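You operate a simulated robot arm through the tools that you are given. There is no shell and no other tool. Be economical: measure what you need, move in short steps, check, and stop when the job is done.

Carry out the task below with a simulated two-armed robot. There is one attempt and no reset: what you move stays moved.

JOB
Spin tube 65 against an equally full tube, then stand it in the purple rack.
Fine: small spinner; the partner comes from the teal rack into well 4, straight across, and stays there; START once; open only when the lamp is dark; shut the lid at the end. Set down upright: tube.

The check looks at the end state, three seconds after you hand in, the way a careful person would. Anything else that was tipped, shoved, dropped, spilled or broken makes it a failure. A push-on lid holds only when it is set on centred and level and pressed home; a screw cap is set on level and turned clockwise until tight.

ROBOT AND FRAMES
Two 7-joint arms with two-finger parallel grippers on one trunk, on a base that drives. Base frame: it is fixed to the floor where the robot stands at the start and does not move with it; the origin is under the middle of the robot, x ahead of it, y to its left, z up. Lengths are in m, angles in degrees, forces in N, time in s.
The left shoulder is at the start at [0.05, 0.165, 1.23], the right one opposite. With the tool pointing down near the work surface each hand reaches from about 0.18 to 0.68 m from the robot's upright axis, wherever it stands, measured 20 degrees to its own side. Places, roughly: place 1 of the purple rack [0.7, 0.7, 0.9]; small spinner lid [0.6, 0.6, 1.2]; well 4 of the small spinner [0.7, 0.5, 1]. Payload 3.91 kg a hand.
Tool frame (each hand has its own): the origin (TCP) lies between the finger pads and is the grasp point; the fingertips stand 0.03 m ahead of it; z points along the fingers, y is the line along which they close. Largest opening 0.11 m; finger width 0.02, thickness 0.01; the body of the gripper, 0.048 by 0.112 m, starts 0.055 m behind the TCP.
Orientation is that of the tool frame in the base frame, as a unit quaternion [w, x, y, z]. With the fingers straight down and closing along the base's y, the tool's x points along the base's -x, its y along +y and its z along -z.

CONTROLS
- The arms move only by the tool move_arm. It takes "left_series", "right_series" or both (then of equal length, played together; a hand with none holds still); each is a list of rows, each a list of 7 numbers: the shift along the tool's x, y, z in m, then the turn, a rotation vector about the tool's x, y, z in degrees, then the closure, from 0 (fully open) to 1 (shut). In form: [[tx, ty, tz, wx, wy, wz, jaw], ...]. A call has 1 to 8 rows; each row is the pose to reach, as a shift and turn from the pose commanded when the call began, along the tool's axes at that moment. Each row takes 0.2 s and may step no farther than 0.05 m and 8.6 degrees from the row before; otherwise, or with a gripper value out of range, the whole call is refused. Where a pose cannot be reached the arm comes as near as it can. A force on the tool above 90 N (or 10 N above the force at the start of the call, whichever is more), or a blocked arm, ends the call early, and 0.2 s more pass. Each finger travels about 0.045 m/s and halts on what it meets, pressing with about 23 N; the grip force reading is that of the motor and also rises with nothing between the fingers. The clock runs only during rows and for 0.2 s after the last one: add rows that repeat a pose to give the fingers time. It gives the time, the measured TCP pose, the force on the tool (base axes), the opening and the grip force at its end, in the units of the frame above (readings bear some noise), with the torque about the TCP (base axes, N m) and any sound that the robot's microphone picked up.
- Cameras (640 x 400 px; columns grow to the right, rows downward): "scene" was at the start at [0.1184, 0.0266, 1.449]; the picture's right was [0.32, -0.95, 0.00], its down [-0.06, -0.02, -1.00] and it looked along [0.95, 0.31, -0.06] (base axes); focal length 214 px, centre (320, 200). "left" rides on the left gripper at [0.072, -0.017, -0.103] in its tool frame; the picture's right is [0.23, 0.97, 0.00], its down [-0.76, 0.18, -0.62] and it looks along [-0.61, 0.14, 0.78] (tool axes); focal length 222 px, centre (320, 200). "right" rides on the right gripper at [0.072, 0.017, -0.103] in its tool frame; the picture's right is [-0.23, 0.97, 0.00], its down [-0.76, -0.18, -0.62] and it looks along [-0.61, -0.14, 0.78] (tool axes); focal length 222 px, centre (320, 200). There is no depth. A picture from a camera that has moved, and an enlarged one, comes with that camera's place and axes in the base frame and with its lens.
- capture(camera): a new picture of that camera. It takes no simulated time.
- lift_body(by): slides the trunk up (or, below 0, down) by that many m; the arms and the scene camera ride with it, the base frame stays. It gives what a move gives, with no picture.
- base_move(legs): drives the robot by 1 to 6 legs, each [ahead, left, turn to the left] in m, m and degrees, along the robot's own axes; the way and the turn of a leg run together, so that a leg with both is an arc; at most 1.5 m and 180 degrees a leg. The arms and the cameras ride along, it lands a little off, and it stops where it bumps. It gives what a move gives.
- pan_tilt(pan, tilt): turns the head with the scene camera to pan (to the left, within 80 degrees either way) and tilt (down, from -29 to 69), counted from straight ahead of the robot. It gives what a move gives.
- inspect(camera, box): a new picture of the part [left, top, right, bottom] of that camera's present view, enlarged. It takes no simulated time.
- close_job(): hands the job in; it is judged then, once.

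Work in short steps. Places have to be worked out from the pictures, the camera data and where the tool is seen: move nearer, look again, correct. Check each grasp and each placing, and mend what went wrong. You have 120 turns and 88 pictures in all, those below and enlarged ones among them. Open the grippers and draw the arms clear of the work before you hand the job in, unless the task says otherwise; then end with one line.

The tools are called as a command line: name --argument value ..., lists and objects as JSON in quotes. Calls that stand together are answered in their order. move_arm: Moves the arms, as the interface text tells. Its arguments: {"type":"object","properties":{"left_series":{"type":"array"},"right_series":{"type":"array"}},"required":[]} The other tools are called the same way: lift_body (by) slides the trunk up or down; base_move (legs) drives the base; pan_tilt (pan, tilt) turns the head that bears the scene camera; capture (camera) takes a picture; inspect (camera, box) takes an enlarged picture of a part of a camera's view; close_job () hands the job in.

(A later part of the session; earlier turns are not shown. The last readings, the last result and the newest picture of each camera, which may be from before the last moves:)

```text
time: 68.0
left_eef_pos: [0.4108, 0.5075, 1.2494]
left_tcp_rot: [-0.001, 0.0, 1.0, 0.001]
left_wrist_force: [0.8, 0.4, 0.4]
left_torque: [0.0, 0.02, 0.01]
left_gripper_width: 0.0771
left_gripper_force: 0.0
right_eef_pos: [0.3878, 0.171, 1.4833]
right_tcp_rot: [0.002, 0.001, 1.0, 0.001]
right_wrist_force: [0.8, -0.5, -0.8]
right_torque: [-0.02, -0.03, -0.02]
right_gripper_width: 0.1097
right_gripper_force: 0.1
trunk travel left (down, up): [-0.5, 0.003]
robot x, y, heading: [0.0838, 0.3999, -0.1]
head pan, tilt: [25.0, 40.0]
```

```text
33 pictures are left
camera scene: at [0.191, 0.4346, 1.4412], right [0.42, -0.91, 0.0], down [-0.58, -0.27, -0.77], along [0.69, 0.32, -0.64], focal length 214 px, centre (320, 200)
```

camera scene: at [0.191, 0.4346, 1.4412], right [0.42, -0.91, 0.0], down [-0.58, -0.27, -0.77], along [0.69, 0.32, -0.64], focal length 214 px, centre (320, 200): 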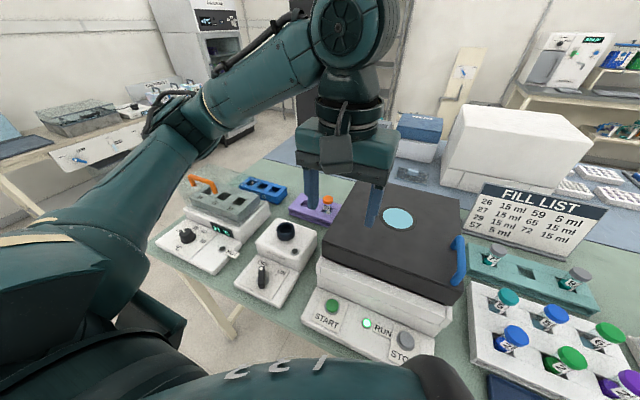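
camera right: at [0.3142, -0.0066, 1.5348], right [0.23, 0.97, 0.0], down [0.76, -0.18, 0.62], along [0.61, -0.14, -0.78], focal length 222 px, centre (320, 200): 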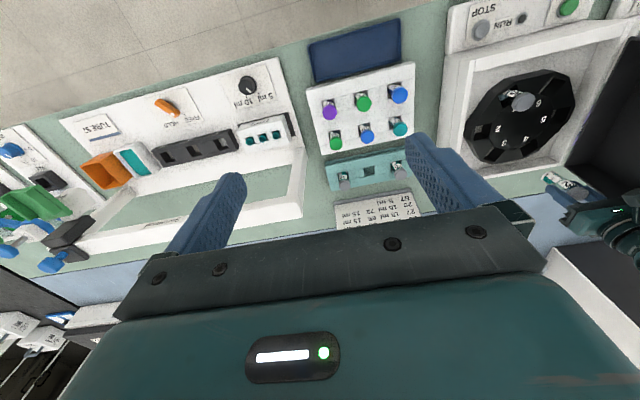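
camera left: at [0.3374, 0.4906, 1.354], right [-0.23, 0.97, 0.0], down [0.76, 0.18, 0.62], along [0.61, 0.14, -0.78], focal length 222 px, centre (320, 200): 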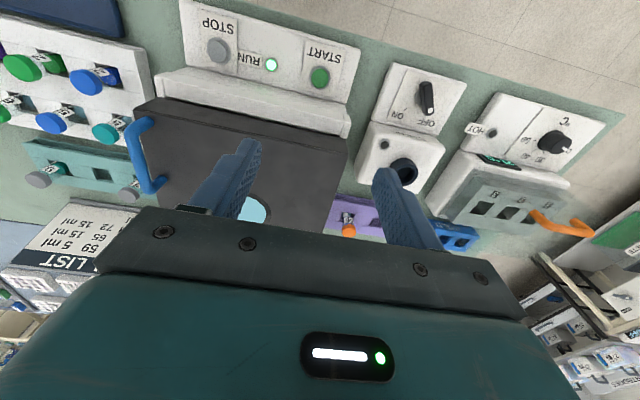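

The handle (blue bar) runs along x≈0.52–0.62 at y≈0.256, z≈1.04. While it spins I drive right 0.15 and hover the hand over the handle, well above.

base_move --legs '[[0, -0.15, 0]]'

move_arm --left_series '[[-0.03, -0.02, 0, 0, 0, 0, 0.3], [-0.06, -0.04, 0, 0, 0, 0, 0.45], [-0.09, -0.06, 0, 0, 0, 0, 0.6], [-0.12, -0.08, 0.01, 0, 0, 0, 0.6], [-0.15, -0.1, 0.03, 0, 0, 0, 0.6], [-0.162, -0.105, 0.06, 0, 0, 0, 0.6], [-0.162, -0.105, 0.08, 0, 0, 0, 0.6], [-0.162, -0.105, 0.08, 0, 0, 0, 0.6]]'

capture --camera "left"

inspect --camera "scene" --box '[220, 120, 420, 280]'

```text
time: 69.9
left_eef_pos: [0.4105, 0.3577, 1.2476]
left_tcp_rot: [-0.001, 0.001, 1.0, 0.0]
left_wrist_force: [0.6, -0.1, 0.8]
left_torque: [-0.01, 0.04, 0.02]
left_gripper_width: 0.0771
left_gripper_force: 0.1
right_eef_pos: [0.3871, 0.0198, 1.4823]
right_tcp_rot: [0.001, 0.001, 1.0, 0.0]
right_wrist_force: [0.8, 0.0, 1.1]
right_torque: [0.04, -0.01, 0.0]
right_gripper_width: 0.1099
right_gripper_force: 0.1
trunk travel left (down, up): [-0.5, 0.003]
robot x, y, heading: [0.0817, 0.2507, -0.3]
head pan, tilt: [25.0, 40.0]
```

```text
time: 71.7
left_eef_pos: [0.5732, 0.2516, 1.1673]
left_tcp_rot: [-0.001, 0.001, 1.0, 0.0]
left_wrist_force: [0.1, -0.5, -1.0]
left_torque: [0.0, -0.02, 0.03]
left_gripper_width: 0.0438
left_gripper_force: 0.0
right_eef_pos: [0.3875, 0.0201, 1.4826]
right_tcp_rot: [0.0, 0.002, 1.0, 0.001]
right_wrist_force: [0.4, 0.2, -0.1]
right_torque: [0.0, 0.01, -0.02]
right_gripper_width: 0.1101
right_gripper_force: 0.0
trunk travel left (down, up): [-0.5, 0.003]
robot x, y, heading: [0.0841, 0.2495, 0.1]
head pan, tilt: [25.0, 40.0]
```

```text
32 pictures are left
camera left: at [0.5012, 0.2347, 1.2723], right [-0.23, 0.97, 0.0], down [0.76, 0.18, 0.62], along [0.61, 0.14, -0.78], focal length 222 px, centre (320, 200)
```

left: 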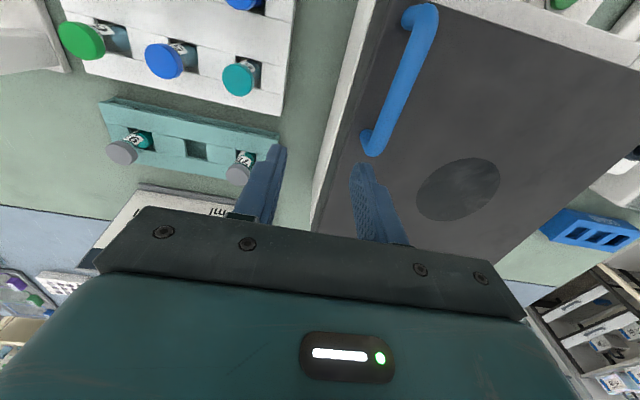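

```text
2.50 times, centred on (320, 200) of scene
camera zoom: at [0.1908, 0.2849, 1.4411], right [0.42, -0.91, 0.0], down [-0.58, -0.27, -0.77], along [0.69, 0.32, -0.64], focal length 536 px, centre (320, 200)
```

zoom: 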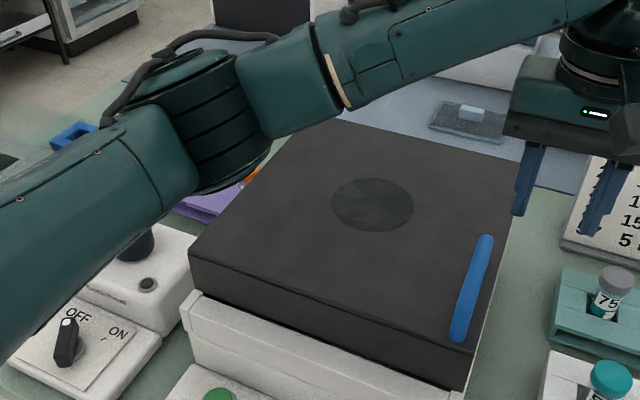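

The handle stands on the lid's top: bar at x≈0.48–0.58, y≈0.30. The window went dark; I check the RUN lamp.

inspect --camera "scene" --box '[250, 240, 410, 340]'

```text
4.00 times, centred on (330, 290) of scene
camera zoom: at [0.1908, 0.2849, 1.4411], right [0.42, -0.91, 0.0], down [-0.58, -0.27, -0.77], along [0.69, 0.32, -0.64], focal length 858 px, centre (280, -160)
```

zoom: 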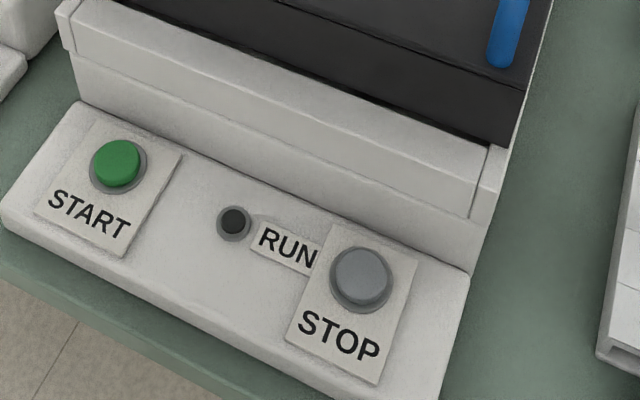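

Lamp is dark: run finished. I move over the handle's middle (0.53, 0.30) and look.

move_arm --left_series '[[0.025, 0.03, 0, 0, 0, 0, 0.6], [0.043, 0.049, 0, 0, 0, 0, 0.55], [0.043, 0.049, 0, 0, 0, 0, 0.55]]'

capture --camera "left"

```text
time: 72.5
left_eef_pos: [0.5312, 0.3005, 1.1699]
left_tcp_rot: [0.0, 0.001, 1.0, 0.0]
left_wrist_force: [0.3, 0.6, 0.0]
left_torque: [0.02, -0.01, -0.02]
left_gripper_width: 0.0496
left_gripper_force: 0.2
right_eef_pos: [0.3883, 0.0212, 1.4831]
right_tcp_rot: [0.001, 0.001, 1.0, 0.001]
right_wrist_force: [-0.6, -0.7, -0.2]
right_torque: [0.03, 0.02, 0.03]
right_gripper_width: 0.1099
right_gripper_force: 0.0
trunk travel left (down, up): [-0.5, 0.003]
robot x, y, heading: [0.086, 0.2519, -0.2]
head pan, tilt: [25.0, 40.0]
```

```text
29 pictures are left
camera left: at [0.4589, 0.2843, 1.2752], right [-0.23, 0.97, 0.0], down [0.76, 0.18, 0.62], along [0.61, 0.14, -0.78], focal length 222 px, centre (320, 200)
```

left: 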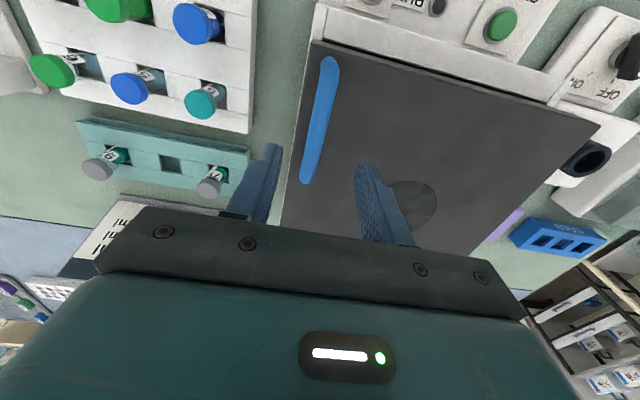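

Bar axis is y≈0.297, z≈1.09, x 0.48–0.58. I lower over it to TCP z≈1.102 and close.

move_arm --left_series '[[0, -0.004, 0.03, 0, 0, 0, 0.55], [0, -0.004, 0.055, 0, 0, 0, 0.55], [0, -0.004, 0.067, 0, 0, 0, 0.55], [0, -0.004, 0.067, 0, 0, 0, 0.8], [0, -0.004, 0.067, 0, 0, 0, 1], [0, -0.004, 0.067, 0, 0, 0, 1]]'

capture --camera "left"

```text
time: 73.9
left_eef_pos: [0.5289, 0.297, 1.1003]
left_tcp_rot: [-0.001, 0.0, 1.0, -0.001]
left_wrist_force: [-0.1, -0.6, -2.2]
left_torque: [-0.04, -0.22, 0.05]
left_gripper_width: 0.0138
left_gripper_force: 35.1
right_eef_pos: [0.3881, 0.0212, 1.4826]
right_tcp_rot: [0.001, 0.0, 1.0, 0.001]
right_wrist_force: [-0.5, -0.8, -0.3]
right_torque: [-0.02, -0.01, 0.0]
right_gripper_width: 0.1101
right_gripper_force: 0.1
trunk travel left (down, up): [-0.5, 0.003]
robot x, y, heading: [0.0804, 0.2488, 0.1]
head pan, tilt: [25.0, 40.0]
```

```text
28 pictures are left
camera left: at [0.4567, 0.2808, 1.2058], right [-0.23, 0.97, 0.0], down [0.76, 0.18, 0.62], along [0.61, 0.14, -0.78], focal length 222 px, centre (320, 200)
```

left: 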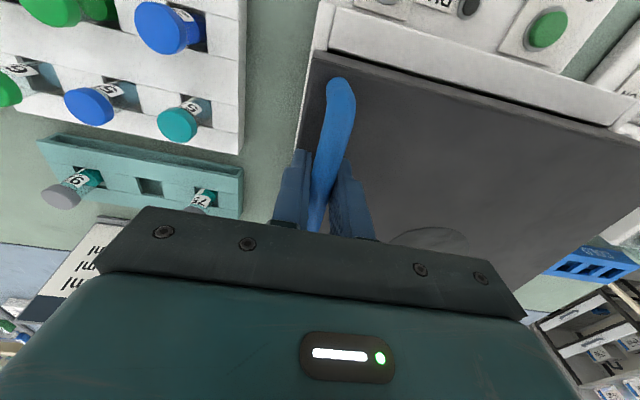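

The bar is pinched. I lift it along the hinge arc to about 40°.

move_arm --left_series '[[0, 0.0155, -0.04, 0, 0, 0, 1], [0, 0.036, -0.077, 0, 0, 0, 1], [0, 0.062, -0.1115, 0, 0, 0, 1], [0, 0.092, -0.142, 0, 0, 0, 1], [0, 0.1265, -0.167, 0, 0, 0, 1], [0, 0.1265, -0.167, 0, 0, 0, 1]]'

capture --camera "scene"

```text
time: 75.3
left_eef_pos: [0.5302, 0.4302, 1.2658]
left_tcp_rot: [-0.006, -0.001, 1.0, 0.001]
left_wrist_force: [-5.9, 19.2, -34.2]
left_torque: [0.07, 0.13, -0.03]
left_gripper_width: 0.0138
left_gripper_force: 45.0
right_eef_pos: [0.3896, 0.025, 1.4833]
right_tcp_rot: [0.0, 0.001, 1.0, -0.001]
right_wrist_force: [0.2, -0.7, -0.4]
right_torque: [0.01, -0.02, 0.0]
right_gripper_width: 0.1101
right_gripper_force: 0.1
trunk travel left (down, up): [-0.5, 0.003]
robot x, y, heading: [0.0819, 0.2507, 0.0]
head pan, tilt: [25.0, 40.0]
```

```text
27 pictures are left
camera scene: at [0.1928, 0.2895, 1.4406], right [0.42, -0.91, 0.0], down [-0.58, -0.27, -0.76], along [0.69, 0.32, -0.65], focal length 214 px, centre (320, 200)
```

scene: 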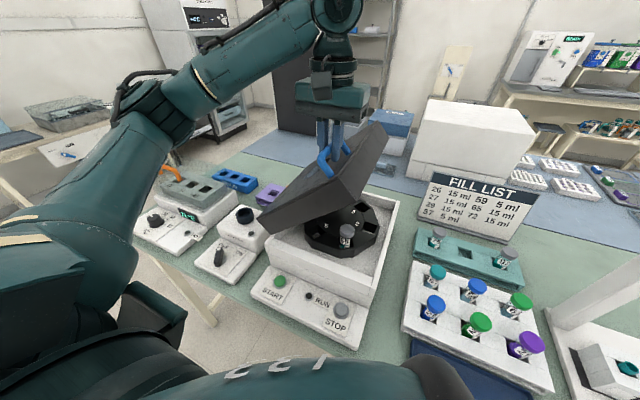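

It opens well. I continue along a slightly corrected arc to about 90°.

move_arm --left_series '[[0, 0.042, -0.018, 0, 0, 0, 1], [0, 0.086, -0.032, 0, 0, 0, 1], [0, 0.13, -0.04, 0, 0, 0, 1], [0, 0.174, -0.042, 0, 0, 0, 1], [0, 0.217, -0.038, 0, 0, 0, 1], [0, 0.25, -0.03, 0, 0, 0, 1]]'

capture --camera "scene"

```text
time: 76.7
left_eef_pos: [0.5332, 0.6733, 1.2973]
left_tcp_rot: [-0.003, 0.002, 1.0, 0.0]
left_wrist_force: [-7.5, -13.2, -34.9]
left_torque: [-0.26, 0.11, 0.15]
left_gripper_width: 0.0139
left_gripper_force: 45.1
right_eef_pos: [0.3883, 0.0216, 1.4818]
right_tcp_rot: [0.0, 0.001, 1.0, 0.001]
right_wrist_force: [0.5, -1.0, 0.3]
right_torque: [0.0, 0.02, 0.01]
right_gripper_width: 0.1103
right_gripper_force: 0.1
trunk travel left (down, up): [-0.5, 0.003]
robot x, y, heading: [0.0804, 0.2524, 0.0]
head pan, tilt: [25.0, 40.0]
```

```text
26 pictures are left
camera scene: at [0.1925, 0.2853, 1.4409], right [0.42, -0.91, 0.0], down [-0.58, -0.27, -0.77], along [0.69, 0.32, -0.64], focal length 214 px, centre (320, 200)
```

scene: 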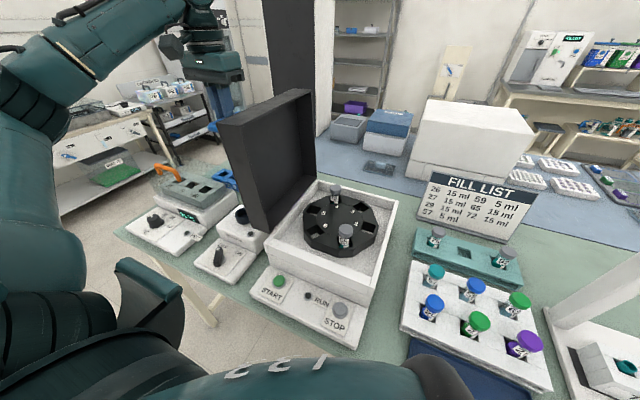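

Lid is ~95° open. I release the bar with a small opening and raise straight up.

move_arm --left_series '[[0, 0, 0, 0, 0, 0, 0.8], [0, 0, 0, 0, 0, 0, 0.75], [0, 0, -0.03, 0, 0, 0, 0.75], [0, 0, -0.07, 0, 0, 0, 0.75], [0, 0, -0.11, 0, 0, 0, 0.75], [0, 0, -0.13, 0, 0, 0, 0.75]]'

capture --camera "left"

inspect --camera "scene" --box '[200, 80, 420, 280]'

```text
time: 78.1
left_eef_pos: [0.5323, 0.6743, 1.4296]
left_tcp_rot: [-0.001, 0.0, 1.0, 0.0]
left_wrist_force: [-0.3, 0.7, -0.5]
left_torque: [-0.02, -0.02, 0.0]
left_gripper_width: 0.0274
left_gripper_force: 0.0
right_eef_pos: [0.3872, 0.0195, 1.4826]
right_tcp_rot: [0.001, 0.002, 1.0, 0.001]
right_wrist_force: [-0.7, 0.6, -0.1]
right_torque: [0.01, 0.01, -0.01]
right_gripper_width: 0.1099
right_gripper_force: 0.1
trunk travel left (down, up): [-0.5, 0.003]
robot x, y, heading: [0.081, 0.2508, -0.0]
head pan, tilt: [25.0, 40.0]
```

```text
25 pictures are left
camera left: at [0.4584, 0.6579, 1.5343], right [-0.23, 0.97, 0.0], down [0.76, 0.18, 0.62], along [0.61, 0.14, -0.78], focal length 222 px, centre (320, 200)
```

left: 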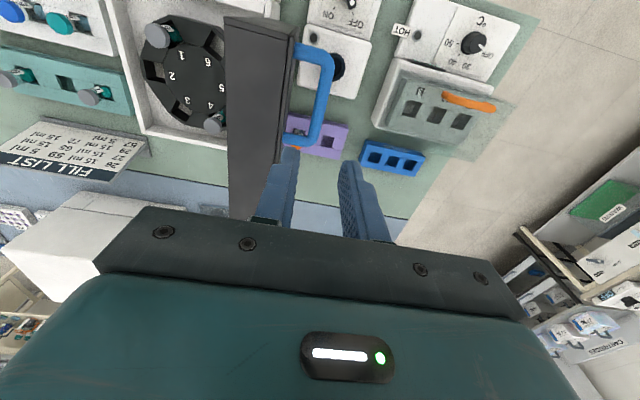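

```text
2.00 times, centred on (310, 180) of scene
camera zoom: at [0.1908, 0.2846, 1.4411], right [0.42, -0.91, 0.0], down [-0.58, -0.27, -0.77], along [0.69, 0.32, -0.64], focal length 429 px, centre (340, 240)
```

zoom: 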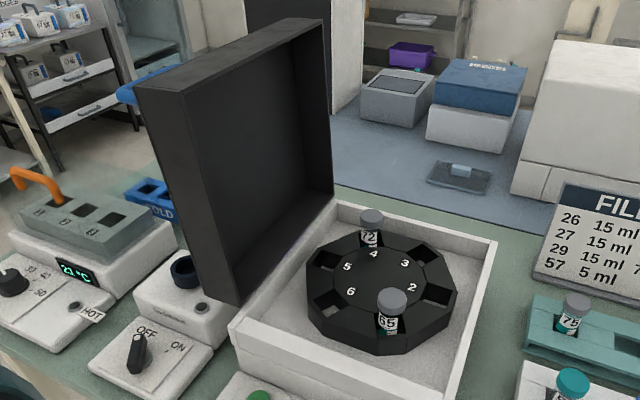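

Rotor stopped as before, 65 toward me at about (0.55, 0.38). I move over the lid and above tube 65.

move_arm --left_series '[[0, -0.045, 0, 0, 0, 0, 0.6], [0, -0.09, 0, 0, 0, 0, 0.45], [0, -0.135, 0, 0, 0, 0, 0.45], [0, -0.18, 0, 0, 0, 0, 0.45], [0, -0.225, 0, 0, 0, 0, 0.45], [-0.01, -0.265, 0.02, 0, 0, 0, 0.45], [-0.018, -0.294, 0.05, 0, 0, 0, 0.45], [-0.018, -0.294, 0.09, 0, 0, 0, 0.45]]'

move_arm --left_series '[[0, 0, 0.04, 0, 0, 0, 0.45], [0, 0, 0.08, 0, 0, 0, 0.45], [0, 0, 0.12, 0, 0, 0, 0.45], [0, 0, 0.16, 0, 0, 0, 0.45], [0, 0, 0.2, 0, 0, 0, 0.45], [0, 0, 0.2, 0, 0, 0, 0.45]]'

capture --camera "left"

```text
time: 79.9
left_eef_pos: [0.549, 0.3794, 1.3388]
left_tcp_rot: [-0.001, 0.001, 1.0, -0.001]
left_wrist_force: [-0.8, -0.1, 0.0]
left_torque: [0.0, 0.05, 0.01]
left_gripper_width: 0.0608
left_gripper_force: 0.0
right_eef_pos: [0.3884, 0.023, 1.483]
right_tcp_rot: [0.001, 0.001, 1.0, 0.0]
right_wrist_force: [0.0, 1.1, -0.5]
right_torque: [0.0, -0.02, -0.03]
right_gripper_width: 0.1101
right_gripper_force: 0.1
trunk travel left (down, up): [-0.5, 0.003]
robot x, y, heading: [0.0777, 0.2489, -0.1]
head pan, tilt: [25.0, 40.0]
```

```text
time: 81.3
left_eef_pos: [0.5469, 0.3797, 1.1381]
left_tcp_rot: [0.0, 0.001, 1.0, 0.0]
left_wrist_force: [-0.2, -0.6, -0.2]
left_torque: [0.01, 0.03, -0.02]
left_gripper_width: 0.0605
left_gripper_force: 0.2
right_eef_pos: [0.3896, 0.0208, 1.481]
right_tcp_rot: [0.0, 0.001, 1.0, 0.001]
right_wrist_force: [0.6, -0.4, -0.3]
right_torque: [-0.03, -0.02, 0.02]
right_gripper_width: 0.1103
right_gripper_force: 0.1
trunk travel left (down, up): [-0.5, 0.003]
robot x, y, heading: [0.0849, 0.2488, -0.0]
head pan, tilt: [25.0, 40.0]
```

```text
23 pictures are left
camera left: at [0.4736, 0.364, 1.2428], right [-0.23, 0.97, 0.0], down [0.76, 0.18, 0.62], along [0.61, 0.14, -0.78], focal length 222 px, centre (320, 200)
```

left: 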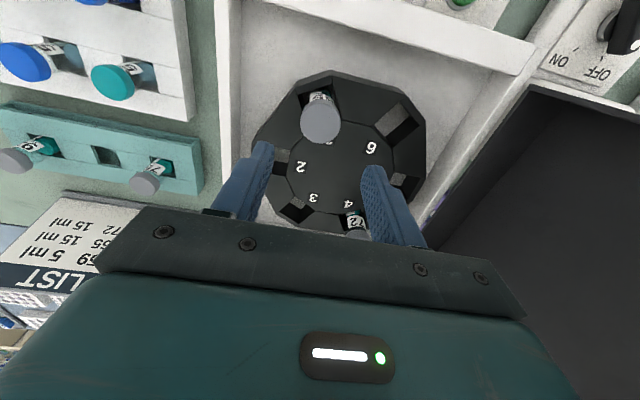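

65's cap is right below (0.546, 0.380). I lower to z≈1.05 and check.

move_arm --left_series '[[0, 0, 0.04, 0, 0, 0, 0.45], [0, 0, 0.07, 0, 0, 0, 0.45], [0, 0, 0.085, 0, 0, 0, 0.45], [0, 0, 0.085, 0, 0, 0, 0.45]]'

capture --camera "left"

```text
time: 82.3
left_eef_pos: [0.5471, 0.3817, 1.053]
left_tcp_rot: [0.0, 0.001, 1.0, 0.0]
left_wrist_force: [0.9, 0.0, -0.2]
left_torque: [-0.04, 0.03, 0.0]
left_gripper_width: 0.0604
left_gripper_force: 0.1
right_eef_pos: [0.3867, 0.0205, 1.4833]
right_tcp_rot: [0.001, 0.001, 1.0, 0.001]
right_wrist_force: [-0.2, -1.5, 0.0]
right_torque: [0.03, -0.01, -0.02]
right_gripper_width: 0.1097
right_gripper_force: 0.1
trunk travel left (down, up): [-0.5, 0.003]
robot x, y, heading: [0.083, 0.2509, -0.2]
head pan, tilt: [25.0, 40.0]
```

```text
22 pictures are left
camera left: at [0.4738, 0.365, 1.158], right [-0.23, 0.97, 0.0], down [0.76, 0.18, 0.62], along [0.61, 0.14, -0.78], focal length 222 px, centre (320, 200)
```

left: 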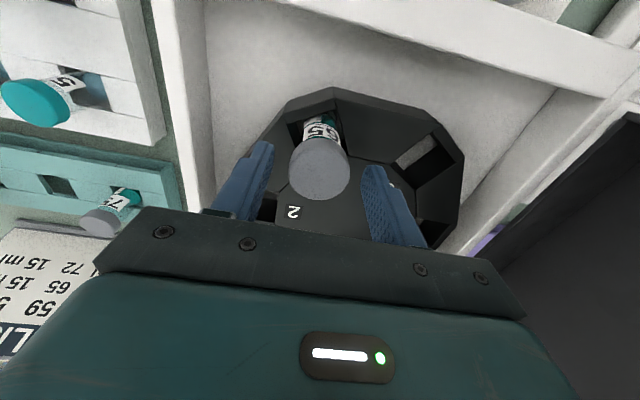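

Cap top ≈1.037, centred. Lower 17 mm and grip, then lift slightly.

move_arm --left_series '[[0, -0.001, 0.017, 0, 0, 0, 0.45], [0, -0.001, 0.017, 0, 0, 0, 0.7], [0, -0.001, 0.017, 0, 0, 0, 1], [0, -0.001, 0.017, 0, 0, 0, 1], [0, -0.001, 0.017, 0, 0, 0, 1]]'

move_arm --left_series '[[0, 0, -0.03, 0, 0, 0, 1], [0, 0, -0.07, 0, 0, 0, 1], [0, 0, -0.11, 0, 0, 0, 1], [0, 0, -0.15, 0, 0, 0, 1], [0, 0, -0.19, 0, 0, 0, 1], [0, 0, -0.23, 0, 0, 0, 1], [0, 0, -0.27, 0, 0, 0, 1], [0, 0, -0.31, 0, 0, 0, 1]]'

capture --camera "left"

```text
time: 83.5
left_eef_pos: [0.5462, 0.38, 1.0365]
left_tcp_rot: [0.0, 0.001, 1.0, 0.0]
left_wrist_force: [-0.7, -0.2, 1.0]
left_torque: [-0.01, -0.01, -0.01]
left_gripper_width: 0.0345
left_gripper_force: 23.2
right_eef_pos: [0.3875, 0.0213, 1.4823]
right_tcp_rot: [0.002, 0.0, 1.0, 0.0]
right_wrist_force: [-0.9, 0.4, 0.4]
right_torque: [0.03, 0.01, 0.05]
right_gripper_width: 0.11
right_gripper_force: 0.0
trunk travel left (down, up): [-0.5, 0.003]
robot x, y, heading: [0.0814, 0.2508, -0.5]
head pan, tilt: [25.0, 40.0]
```

```text
time: 85.3
left_eef_pos: [0.5457, 0.3794, 1.3483]
left_tcp_rot: [-0.001, 0.0, 1.0, 0.0]
left_wrist_force: [-1.0, 0.0, -0.1]
left_torque: [0.0, 0.0, -0.02]
left_gripper_width: 0.0342
left_gripper_force: 23.5
right_eef_pos: [0.3858, 0.0201, 1.4816]
right_tcp_rot: [0.001, 0.001, 1.0, 0.0]
right_wrist_force: [-0.1, -0.8, -0.1]
right_torque: [-0.03, -0.02, -0.02]
right_gripper_width: 0.11
right_gripper_force: 0.1
trunk travel left (down, up): [-0.5, 0.003]
robot x, y, heading: [0.079, 0.2524, -0.1]
head pan, tilt: [25.0, 40.0]
```

```text
21 pictures are left
camera left: at [0.4736, 0.3625, 1.4527], right [-0.23, 0.97, 0.0], down [0.76, 0.18, 0.62], along [0.61, 0.14, -0.78], focal length 222 px, centre (320, 200)
```

left: 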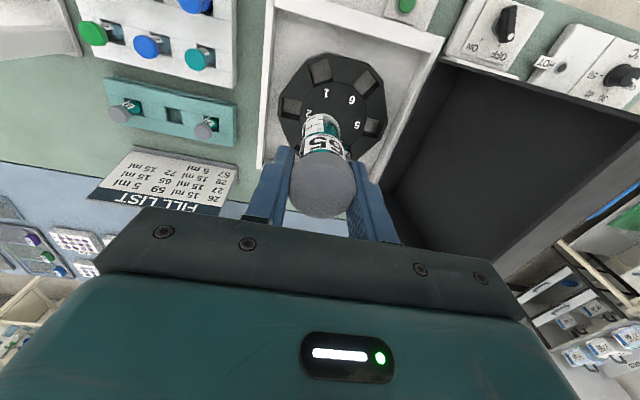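

Tube 65 is held. I raise it to 1.44 and drive left 0.36 to carry it over the lid, clear of the handle.

move_arm --left_series '[[0, 0, -0.04, 0, 0, 0, 1], [0, 0, -0.08, 0, 0, 0, 1], [0, 0, -0.1, 0, 0, 0, 1], [0, 0, -0.1, 0, 0, 0, 1]]'

base_move --legs '[[0, 0.37, 0]]'

capture --camera "left"

```text
time: 86.3
left_eef_pos: [0.5466, 0.38, 1.4471]
left_tcp_rot: [-0.001, 0.001, 1.0, 0.0]
left_wrist_force: [0.4, 0.8, -0.2]
left_torque: [0.0, 0.0, -0.02]
left_gripper_width: 0.0341
left_gripper_force: 23.0
right_eef_pos: [0.388, 0.0201, 1.4819]
right_tcp_rot: [0.001, 0.001, 1.0, 0.002]
right_wrist_force: [0.3, -0.4, -0.1]
right_torque: [-0.01, 0.0, 0.0]
right_gripper_width: 0.1099
right_gripper_force: 0.1
trunk travel left (down, up): [-0.5, 0.003]
robot x, y, heading: [0.0826, 0.2524, 0.0]
head pan, tilt: [25.0, 40.0]
```

```text
time: 90.1
left_eef_pos: [0.5474, 0.7481, 1.4464]
left_tcp_rot: [-0.001, 0.001, 1.0, -0.001]
left_wrist_force: [0.2, 0.3, -1.0]
left_torque: [0.01, 0.03, -0.02]
left_gripper_width: 0.0342
left_gripper_force: 23.0
right_eef_pos: [0.3885, 0.3907, 1.4841]
right_tcp_rot: [0.001, 0.001, 1.0, 0.001]
right_wrist_force: [-0.8, 0.0, 0.8]
right_torque: [-0.01, -0.03, 0.0]
right_gripper_width: 0.1096
right_gripper_force: 0.1
trunk travel left (down, up): [-0.5, 0.003]
robot x, y, heading: [0.0842, 0.6209, 0.1]
head pan, tilt: [25.0, 40.0]
```

```text
20 pictures are left
camera left: at [0.4745, 0.7322, 1.5517], right [-0.23, 0.97, 0.0], down [0.76, 0.18, 0.62], along [0.61, 0.14, -0.78], focal length 222 px, centre (320, 200)
```

left: 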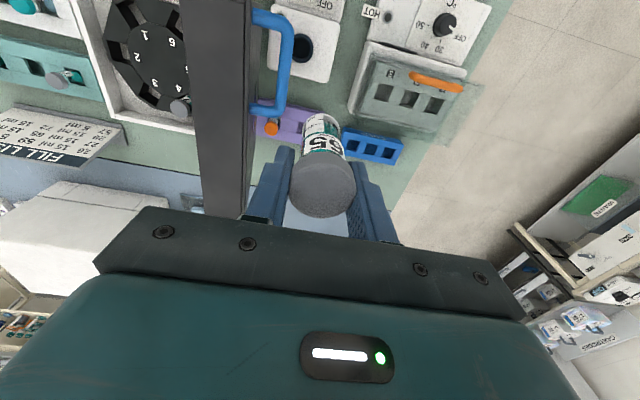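

I bring the tube forward and down diagonally behind the lid, staying within reach and away from the handle.

move_arm --left_series '[[-0.03, 0.017, 0.02, 0, 0, 0, 1], [-0.065, 0.022, 0.05, 0, 0, 0, 1], [-0.093, 0.022, 0.078, 0, 0, 0, 1], [-0.113, 0.02, 0.115, 0, 0, 0, 1], [-0.133, 0.016, 0.155, 0, 0, 0, 1], [-0.147, 0.012, 0.195, 0, 0, 0, 1], [-0.147, 0.008, 0.235, 0, 0, 0, 1], [-0.147, 0.004, 0.275, 0, 0, 0, 1]]'

capture --camera "left"

pan_tilt --pan 10 --tilt 35

capture --camera "scene"

```text
time: 91.9
left_eef_pos: [0.6924, 0.7526, 1.1719]
left_tcp_rot: [0.0, 0.001, 1.0, -0.001]
left_wrist_force: [0.4, 0.3, -0.1]
left_torque: [-0.01, 0.01, 0.02]
left_gripper_width: 0.0346
left_gripper_force: 23.4
right_eef_pos: [0.3891, 0.391, 1.4822]
right_tcp_rot: [0.0, 0.001, 1.0, 0.001]
right_wrist_force: [0.6, 0.2, 0.3]
right_torque: [-0.04, -0.03, -0.02]
right_gripper_width: 0.1102
right_gripper_force: 0.1
trunk travel left (down, up): [-0.5, 0.003]
robot x, y, heading: [0.0826, 0.6197, -0.3]
head pan, tilt: [25.0, 40.0]
```

```text
19 pictures are left
camera left: at [0.6197, 0.7361, 1.2763], right [-0.23, 0.97, 0.0], down [0.76, 0.18, 0.62], along [0.61, 0.14, -0.78], focal length 222 px, centre (320, 200)
```

left: 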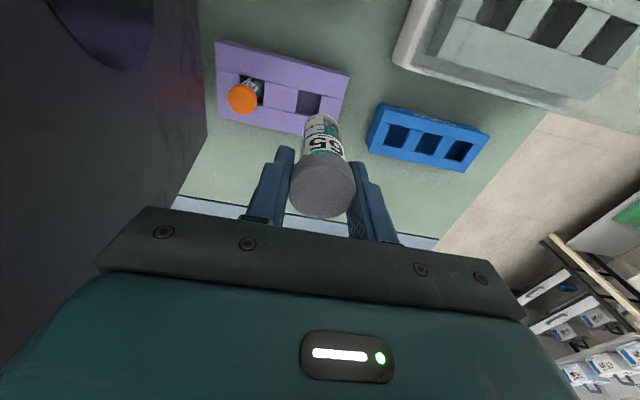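

```text
time: 92.7
left_eef_pos: [0.6908, 0.7517, 1.1717]
left_tcp_rot: [0.0, 0.0, 1.0, -0.001]
left_wrist_force: [0.0, -0.4, 0.8]
left_torque: [0.0, 0.01, 0.0]
left_gripper_width: 0.0342
left_gripper_force: 22.4
right_eef_pos: [0.3884, 0.3898, 1.4815]
right_tcp_rot: [0.001, 0.002, 1.0, 0.001]
right_wrist_force: [-0.1, 0.2, -0.7]
right_torque: [-0.04, 0.0, -0.03]
right_gripper_width: 0.1102
right_gripper_force: 0.0
trunk travel left (down, up): [-0.5, 0.003]
robot x, y, heading: [0.084, 0.6204, 0.0]
head pan, tilt: [10.0, 35.0]
```

```text
18 pictures are left
camera scene: at [0.201, 0.6342, 1.4486], right [0.17, -0.98, 0.0], down [-0.57, -0.1, -0.82], along [0.81, 0.14, -0.57], focal length 214 px, centre (320, 200)
```

scene: 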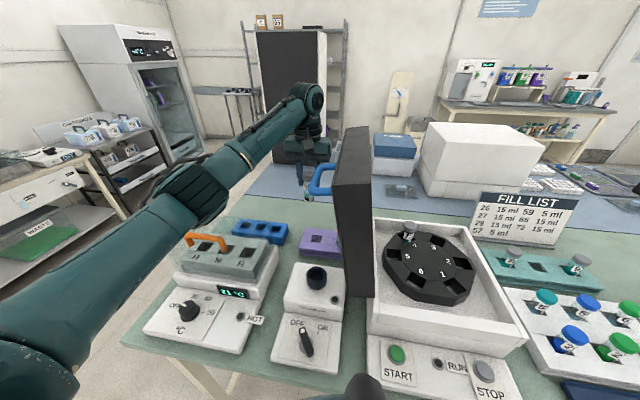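

The purple rack has two places; the free one is at about (0.714, 0.739). I move over it and lower to z≈1.05.

move_arm --left_series '[[-0.015, -0.008, 0.03, 0, 0, 0, 1], [-0.022, -0.013, 0.06, 0, 0, 0, 1], [-0.022, -0.013, 0.095, 0, 0, 0, 1], [-0.022, -0.013, 0.12, 0, 0, 0, 1], [-0.022, -0.013, 0.12, 0, 0, 0, 1]]'

inspect --camera "left" --box '[200, 40, 440, 220]'

```text
time: 93.9
left_eef_pos: [0.7155, 0.7388, 1.052]
left_tcp_rot: [-0.001, 0.001, 1.0, 0.0]
left_wrist_force: [0.5, 0.7, 0.3]
left_torque: [-0.02, 0.02, -0.04]
left_gripper_width: 0.0343
left_gripper_force: 23.2
right_eef_pos: [0.3871, 0.39, 1.4825]
right_tcp_rot: [0.001, 0.001, 1.0, 0.001]
right_wrist_force: [-0.2, -0.1, 0.3]
right_torque: [0.01, -0.02, 0.01]
right_gripper_width: 0.11
right_gripper_force: 0.1
trunk travel left (down, up): [-0.5, 0.003]
robot x, y, heading: [0.0834, 0.6208, -0.2]
head pan, tilt: [10.0, 35.0]
```

```text
2.22 times, centred on (320, 130) of left
camera zoom: at [0.642, 0.7226, 1.1563], right [-0.23, 0.97, 0.0], down [0.76, 0.18, 0.62], along [0.61, 0.14, -0.78], focal length 494 px, centre (320, 356)
```

zoom: 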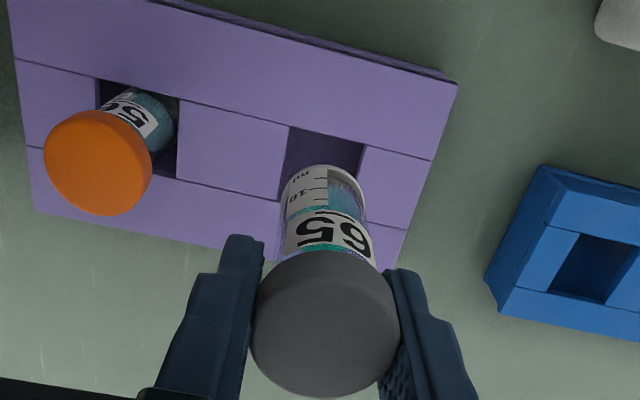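

Hole centre ≈ (0.714, 0.738); tube bottom ≈ (0.716, 0.740) at z≈0.965. Small correction and lower 30 mm.

move_arm --left_series '[[0.001, -0.001, 0.01, 0, 0, 0, 1], [0.001, -0.001, 0.02, 0, 0, 0, 1], [0.001, -0.001, 0.03, 0, 0, 0, 1], [0.001, -0.001, 0.03, 0, 0, 0, 1]]'

inspect --camera "left" --box '[200, 40, 440, 220]'

```text
time: 94.9
left_eef_pos: [0.7142, 0.7388, 1.0224]
left_tcp_rot: [-0.001, 0.001, 1.0, -0.001]
left_wrist_force: [0.4, 0.6, -0.3]
left_torque: [0.01, -0.01, -0.01]
left_gripper_width: 0.0343
left_gripper_force: 23.2
right_eef_pos: [0.3887, 0.3904, 1.4829]
right_tcp_rot: [0.001, 0.001, 1.0, 0.001]
right_wrist_force: [0.5, 0.3, -0.2]
right_torque: [-0.01, 0.02, -0.02]
right_gripper_width: 0.1103
right_gripper_force: 0.1
trunk travel left (down, up): [-0.5, 0.003]
robot x, y, heading: [0.0842, 0.6208, -0.1]
head pan, tilt: [10.0, 35.0]
```

```text
2.22 times, centred on (320, 130) of left
camera zoom: at [0.6418, 0.7218, 1.1264], right [-0.23, 0.97, 0.0], down [0.76, 0.18, 0.62], along [0.61, 0.14, -0.78], focal length 494 px, centre (320, 356)
```

zoom: 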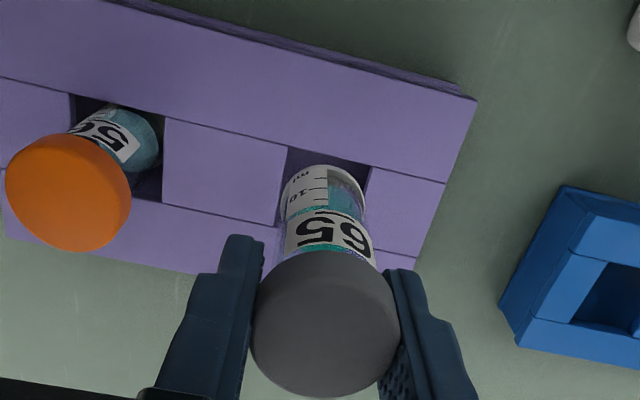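

Well aligned; continue down 25 mm with force monitoring.

move_arm --left_series '[[0, 0, 0.01, 0, 0, 0, 1], [0, 0, 0.018, 0, 0, 0, 1], [0, 0, 0.025, 0, 0, 0, 1], [0, 0, 0.025, 0, 0, 0, 1]]'

inspect --camera "left" --box '[200, 40, 440, 220]'

```text
time: 95.9
left_eef_pos: [0.7132, 0.7372, 0.9968]
left_tcp_rot: [0.0, 0.0, 1.0, -0.001]
left_wrist_force: [0.4, 0.2, 0.1]
left_torque: [0.0, -0.02, 0.01]
left_gripper_width: 0.0344
left_gripper_force: 22.8
right_eef_pos: [0.3891, 0.3911, 1.4826]
right_tcp_rot: [0.001, 0.001, 1.0, 0.001]
right_wrist_force: [-0.3, 0.5, 0.0]
right_torque: [-0.01, -0.02, 0.03]
right_gripper_width: 0.1099
right_gripper_force: 0.0
trunk travel left (down, up): [-0.5, 0.003]
robot x, y, heading: [0.0847, 0.6214, -0.2]
head pan, tilt: [10.0, 35.0]
```

```text
2.22 times, centred on (320, 130) of left
camera zoom: at [0.641, 0.7218, 1.1009], right [-0.23, 0.97, 0.0], down [0.76, 0.18, 0.62], along [0.61, 0.14, -0.78], focal length 494 px, centre (320, 356)
```

zoom: 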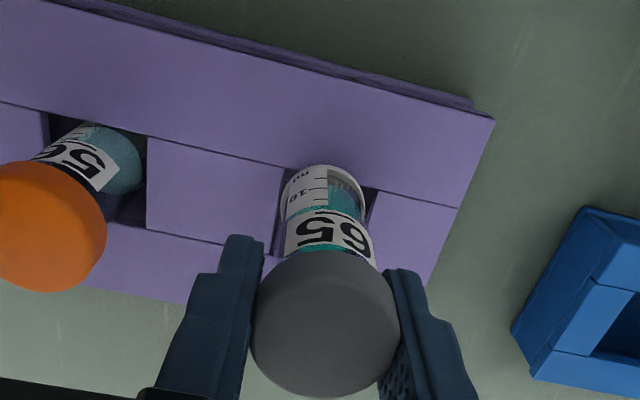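

The tube bottom is still above the rack; the rack top is lower (z≈0.90), which puts the hole centre near (0.727, 0.741). I shift forward 13 mm and 3 mm left, and check.

move_arm --left_series '[[-0.006, 0.001, 0, 0, 0, 0, 1], [-0.013, 0.002, 0, 0, 0, 0, 1], [-0.013, 0.002, 0, 0, 0, 0, 1]]'

inspect --camera "left" --box '[200, 40, 440, 220]'

```text
time: 96.7
left_eef_pos: [0.7276, 0.7414, 0.9958]
left_tcp_rot: [0.0, 0.001, 1.0, 0.001]
left_wrist_force: [-0.1, -0.1, -0.1]
left_torque: [0.0, 0.04, -0.01]
left_gripper_width: 0.0342
left_gripper_force: 23.1
right_eef_pos: [0.3887, 0.3911, 1.4819]
right_tcp_rot: [0.001, 0.001, 1.0, 0.001]
right_wrist_force: [0.2, 0.9, -0.1]
right_torque: [0.02, -0.01, 0.01]
right_gripper_width: 0.1101
right_gripper_force: 0.1
trunk travel left (down, up): [-0.5, 0.003]
robot x, y, heading: [0.085, 0.6185, -0.1]
head pan, tilt: [10.0, 35.0]
```

```text
2.22 times, centred on (320, 130) of left
camera zoom: at [0.6537, 0.7243, 1.1012], right [-0.23, 0.97, 0.0], down [0.76, 0.18, 0.62], along [0.61, 0.14, -0.78], focal length 494 px, centre (320, 356)
```

zoom: 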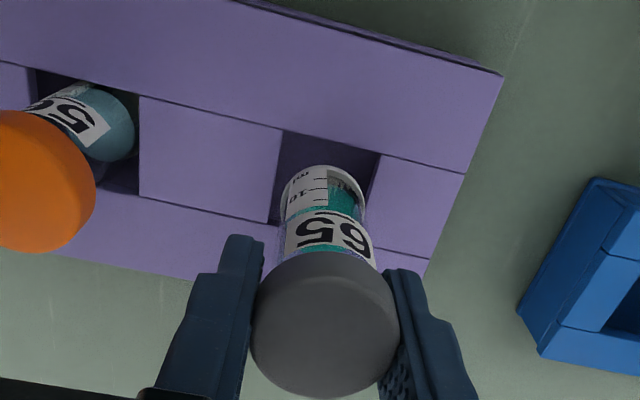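

Now the hole surrounds the tip nicely. Lower 20 mm.

move_arm --left_series '[[0, 0, 0.01, 0, 0, 0, 1], [0, 0, 0.02, 0, 0, 0, 1], [0, 0, 0.02, 0, 0, 0, 1]]'

inspect --camera "left" --box '[200, 40, 440, 220]'

```text
time: 97.5
left_eef_pos: [0.7228, 0.7426, 0.9763]
left_tcp_rot: [0.0, 0.001, 1.0, 0.0]
left_wrist_force: [0.3, -0.1, -0.8]
left_torque: [0.06, 0.0, -0.05]
left_gripper_width: 0.0343
left_gripper_force: 22.7
left hand out of reach, approached as far as the arm can: row 2, 3
right_eef_pos: [0.388, 0.3916, 1.482]
right_tcp_rot: [0.0, 0.0, 1.0, 0.001]
right_wrist_force: [-0.2, 0.0, 0.0]
right_torque: [0.0, -0.03, 0.01]
right_gripper_width: 0.11
right_gripper_force: 0.0
trunk travel left (down, up): [-0.5, 0.003]
robot x, y, heading: [0.0812, 0.6176, -0.1]
head pan, tilt: [10.0, 35.0]
```

```text
2.22 times, centred on (320, 130) of left
camera zoom: at [0.6496, 0.7253, 1.0819], right [-0.23, 0.97, 0.0], down [0.76, 0.18, 0.62], along [0.61, 0.14, -0.78], focal length 494 px, centre (320, 356)
```

zoom: 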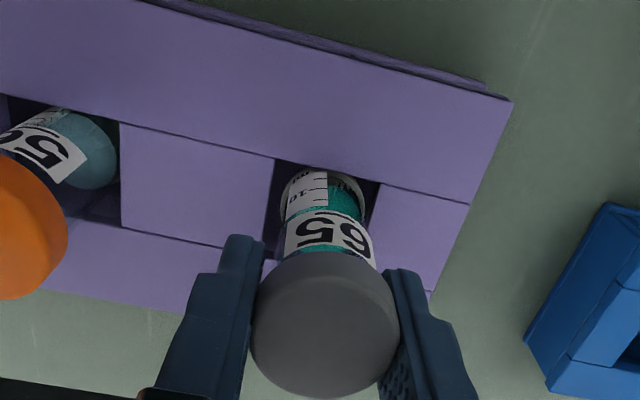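

The tip is in the hole, but the arm is at its limit; I lower with the trunk instead: 15 mm.

lift_body --by -0.015

inspect --camera "left" --box '[200, 40, 440, 220]'

```text
time: 98.1
left_eef_pos: [0.7221, 0.7409, 0.9611]
left_tcp_rot: [0.0, 0.001, 1.0, -0.001]
left_wrist_force: [1.7, 0.5, -0.4]
left_torque: [0.0, 0.01, -0.01]
left_gripper_width: 0.0343
left_gripper_force: 23.5
right_eef_pos: [0.3878, 0.3908, 1.4665]
right_tcp_rot: [0.001, 0.0, 1.0, 0.0]
right_wrist_force: [-0.2, -0.4, -0.4]
right_torque: [0.01, -0.04, -0.04]
right_gripper_width: 0.1099
right_gripper_force: 0.1
trunk travel left (down, up): [-0.485, 0.018]
robot x, y, heading: [0.0799, 0.6184, -0.4]
head pan, tilt: [10.0, 35.0]
```

```text
2.22 times, centred on (320, 130) of left
camera zoom: at [0.6495, 0.7255, 1.067], right [-0.23, 0.97, 0.0], down [0.76, 0.18, 0.62], along [0.61, 0.14, -0.78], focal length 494 px, centre (320, 356)
```

zoom: 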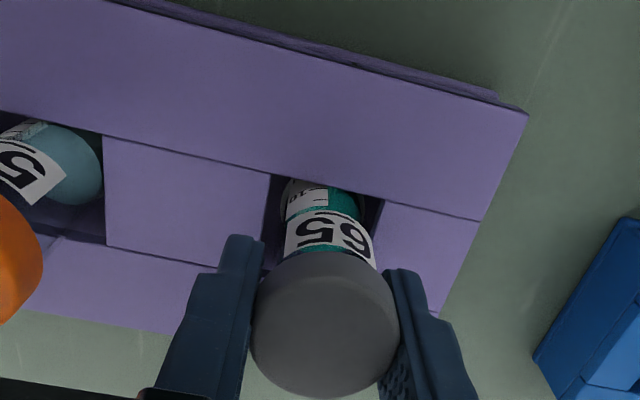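

It is sliding in. Lower another 8 mm.

lift_body --by -0.008

inspect --camera "left" --box '[200, 40, 440, 220]'

```text
time: 98.7
left_eef_pos: [0.7218, 0.7423, 0.9571]
left_tcp_rot: [0.002, 0.0, 1.0, 0.001]
left_wrist_force: [-2.5, 1.7, 16.2]
left_torque: [0.07, 0.21, 0.0]
left_gripper_width: 0.0344
left_gripper_force: 22.8
right_eef_pos: [0.386, 0.3909, 1.4607]
right_tcp_rot: [0.002, 0.001, 1.0, 0.001]
right_wrist_force: [0.6, -0.5, -0.3]
right_torque: [0.0, -0.02, -0.01]
right_gripper_width: 0.1102
right_gripper_force: 0.0
trunk travel left (down, up): [-0.477, 0.026]
robot x, y, heading: [0.0811, 0.6194, -0.2]
head pan, tilt: [10.0, 35.0]
```

```text
2.22 times, centred on (320, 130) of left
camera zoom: at [0.6492, 0.7252, 1.0621], right [-0.23, 0.97, 0.0], down [0.76, 0.18, 0.63], along [0.61, 0.14, -0.78], focal length 494 px, centre (320, 356)
```

zoom: 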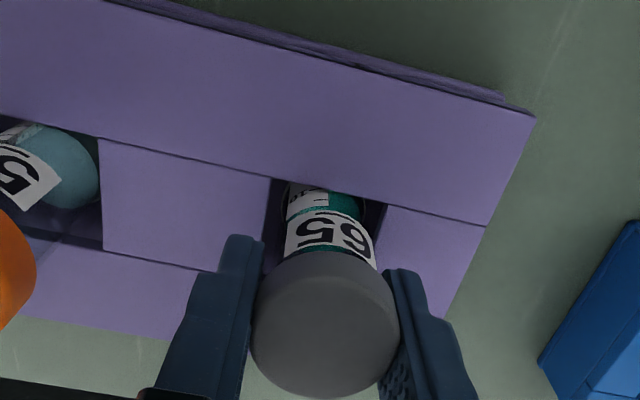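

Reaction 16 N at TCP z 0.957 – same seated height as in the teal rack. I open the fingers.

move_arm --left_series '[[0, 0, 0, 0, 0, 0, 0.7], [0, 0, 0, 0, 0, 0, 0.5], [0, 0, 0, 0, 0, 0, 0.45]]'

lift_body --by 0.045

capture --camera "left"

```text
time: 99.5
left_eef_pos: [0.7222, 0.7413, 0.9529]
left_tcp_rot: [-0.002, 0.0, 1.0, 0.0]
left_wrist_force: [0.1, -0.7, 0.2]
left_torque: [0.01, -0.01, 0.0]
left_gripper_width: 0.0605
left_gripper_force: 0.0
right_eef_pos: [0.3884, 0.3908, 1.4596]
right_tcp_rot: [0.001, 0.0, 1.0, 0.001]
right_wrist_force: [1.1, 0.3, 0.1]
right_torque: [-0.01, -0.02, -0.01]
right_gripper_width: 0.1101
right_gripper_force: 0.1
trunk travel left (down, up): [-0.477, 0.026]
robot x, y, heading: [0.0822, 0.6231, -0.1]
head pan, tilt: [10.0, 35.0]
```

```text
time: 100.2
left_eef_pos: [0.7237, 0.7418, 0.98]
left_tcp_rot: [-0.001, 0.0, 1.0, 0.0]
left_wrist_force: [0.1, -0.2, 0.2]
left_torque: [0.0, -0.04, 0.01]
left_gripper_width: 0.0607
left_gripper_force: 0.1
right_eef_pos: [0.3875, 0.3899, 1.486]
right_tcp_rot: [0.001, 0.001, 1.0, 0.001]
right_wrist_force: [0.5, 0.2, -0.1]
right_torque: [-0.03, -0.03, 0.01]
right_gripper_width: 0.1099
right_gripper_force: 0.1
right hand out of reach, approached as far as the arm can: row 1
trunk travel left (down, up): [-0.503, 0.0]
robot x, y, heading: [0.0816, 0.6233, -0.0]
head pan, tilt: [10.0, 35.0]
```

```text
10 pictures are left
camera left: at [0.6498, 0.7254, 1.0849], right [-0.23, 0.97, 0.0], down [0.76, 0.18, 0.62], along [0.61, 0.14, -0.78], focal length 222 px, centre (320, 200)
```

left: 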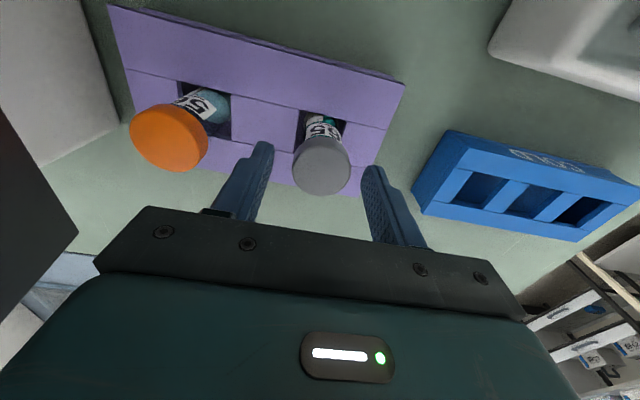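

65 stands upright in the purple rack. I raise the hand and draw it to the lid-pushing position (0.66, 0.75, 1.28), closing the fingers.

move_arm --left_series '[[0, 0, -0.04, 0, 0, 0, 0.45], [0.005, 0.002, -0.085, 0, 0, 0, 0.45], [0.015, 0.004, -0.13, 0, 0, 0, 0.6], [0.03, 0.006, -0.175, 0, 0, 0, 0.8], [0.045, 0.008, -0.22, 0, 0, 0, 1], [0.06, 0.01, -0.26, 0, 0, 0, 1], [0.064, 0.01, -0.3, 0, 0, 0, 1], [0.064, 0.01, -0.3, 0, 0, 0, 1]]'

capture --camera "left"

```text
time: 102.0
left_eef_pos: [0.6597, 0.7518, 1.2787]
left_tcp_rot: [-0.001, 0.0, 1.0, -0.001]
left_wrist_force: [0.4, 0.0, 0.6]
left_torque: [0.01, 0.05, 0.02]
left_gripper_width: 0.0
left_gripper_force: 23.6
right_eef_pos: [0.3896, 0.3916, 1.4861]
right_tcp_rot: [0.0, 0.001, 1.0, 0.002]
right_wrist_force: [0.0, 0.8, 0.0]
right_torque: [-0.03, -0.01, 0.0]
right_gripper_width: 0.1099
right_gripper_force: 0.1
trunk travel left (down, up): [-0.503, 0.0]
robot x, y, heading: [0.0815, 0.6229, -0.1]
head pan, tilt: [10.0, 35.0]
```

```text
9 pictures are left
camera left: at [0.5869, 0.7347, 1.3844], right [-0.23, 0.97, 0.0], down [0.76, 0.18, 0.62], along [0.6, 0.14, -0.78], focal length 222 px, centre (320, 200)
```

left: 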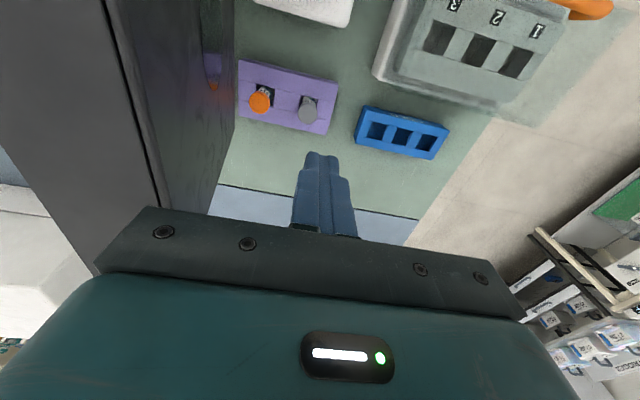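

I push the lid by driving the base right 0.22 (hand at y 0.75→0.53), which also sets up reach for the rest.

base_move --legs '[[0, -0.22, 0]]'

pan_tilt --pan 40 --tilt 25

capture --camera "scene"

```text
time: 104.6
left_eef_pos: [0.6594, 0.5313, 1.2792]
left_tcp_rot: [0.0, -0.001, 1.0, 0.0]
left_wrist_force: [-0.1, -0.5, 0.6]
left_torque: [-0.02, -0.03, 0.02]
left_gripper_width: 0.0
left_gripper_force: 22.8
right_eef_pos: [0.3892, 0.1704, 1.4866]
right_tcp_rot: [0.001, 0.0, 1.0, 0.002]
right_wrist_force: [0.7, 0.2, 0.0]
right_torque: [-0.03, 0.04, 0.01]
right_gripper_width: 0.1101
right_gripper_force: 0.1
trunk travel left (down, up): [-0.503, 0.0]
robot x, y, heading: [0.0812, 0.3985, 0.1]
head pan, tilt: [10.0, 35.0]
```

```text
time: 105.5
left_eef_pos: [0.6579, 0.5325, 1.2801]
left_tcp_rot: [-0.001, 0.0, 1.0, 0.001]
left_wrist_force: [-0.8, -0.3, 0.7]
left_torque: [0.03, 0.02, -0.02]
left_gripper_width: 0.0003
left_gripper_force: 23.0
right_eef_pos: [0.3893, 0.1705, 1.4848]
right_tcp_rot: [0.001, -0.001, 1.0, 0.001]
right_wrist_force: [-1.0, -0.3, 0.4]
right_torque: [0.02, 0.02, -0.02]
right_gripper_width: 0.1098
right_gripper_force: 0.1
trunk travel left (down, up): [-0.503, 0.0]
robot x, y, heading: [0.0813, 0.3996, 0.1]
head pan, tilt: [40.0, 25.0]
```

```text
8 pictures are left
camera scene: at [0.1849, 0.457, 1.4674], right [0.64, -0.77, 0.0], down [-0.32, -0.27, -0.91], along [0.69, 0.58, -0.42], focal length 214 px, centre (320, 200)
```

scene: 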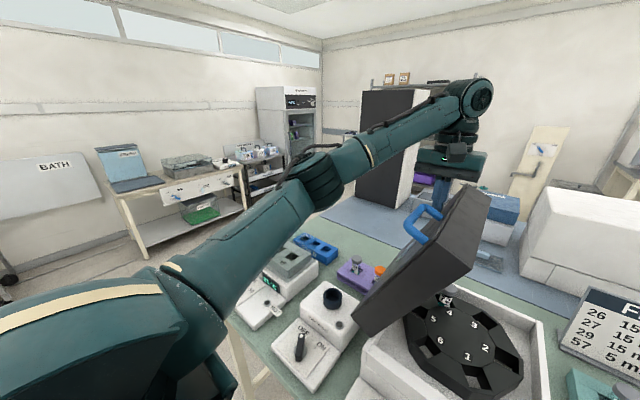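

Lid is at ~40°. I continue along its arc down to closed.

move_arm --left_series '[[0, -0.025, 0.008, 0, 0, 0, 1], [0, -0.045, 0.021, 0, 0, 0, 1], [0, -0.078, 0.033, 0, 0, 0, 1], [0, -0.113, 0.051, 0, 0, 0, 1], [0, -0.143, 0.081, 0, 0, 0, 1], [0, -0.168, 0.116, 0, 0, 0, 1], [0, -0.178, 0.141, 0, 0, 0, 1], [0, -0.178, 0.164, 0, 0, 0, 1]]'

move_arm --left_series '[[0, 0, 0.01, 0, 0, 0, 1], [0, 0, 0.02, 0, 0, 0, 1], [0, 0, 0.03, 0, 0, 0, 1], [0, 0, 0.03, 0, 0, 0, 1]]'

```text
time: 107.3
left_eef_pos: [0.6601, 0.3533, 1.1181]
left_tcp_rot: [-0.002, -0.001, 1.0, 0.0]
left_wrist_force: [0.1, 0.1, 0.7]
left_torque: [0.02, 0.02, 0.0]
left_gripper_width: 0.0
left_gripper_force: 22.9
right_eef_pos: [0.3894, 0.171, 1.4859]
right_tcp_rot: [0.001, -0.001, 1.0, 0.001]
right_wrist_force: [0.7, -0.6, -0.6]
right_torque: [-0.01, 0.0, 0.03]
right_gripper_width: 0.1098
right_gripper_force: 0.0
trunk travel left (down, up): [-0.503, 0.0]
robot x, y, heading: [0.0839, 0.3993, 0.2]
head pan, tilt: [40.0, 25.0]
```

```text
time: 108.3
left_eef_pos: [0.6603, 0.354, 1.0951]
left_tcp_rot: [0.006, 0.0, 1.0, -0.002]
left_wrist_force: [4.0, 3.1, 40.6]
left_torque: [0.14, 0.24, 0.22]
left_gripper_width: 0.0
left_gripper_force: 22.6
right_eef_pos: [0.385, 0.1716, 1.4875]
right_tcp_rot: [0.003, 0.0, 1.0, 0.001]
right_wrist_force: [1.1, 0.3, 0.0]
right_torque: [-0.03, -0.02, 0.0]
right_gripper_width: 0.1101
right_gripper_force: 0.0
trunk travel left (down, up): [-0.503, 0.0]
robot x, y, heading: [0.0818, 0.3982, -0.0]
head pan, tilt: [40.0, 25.0]
```

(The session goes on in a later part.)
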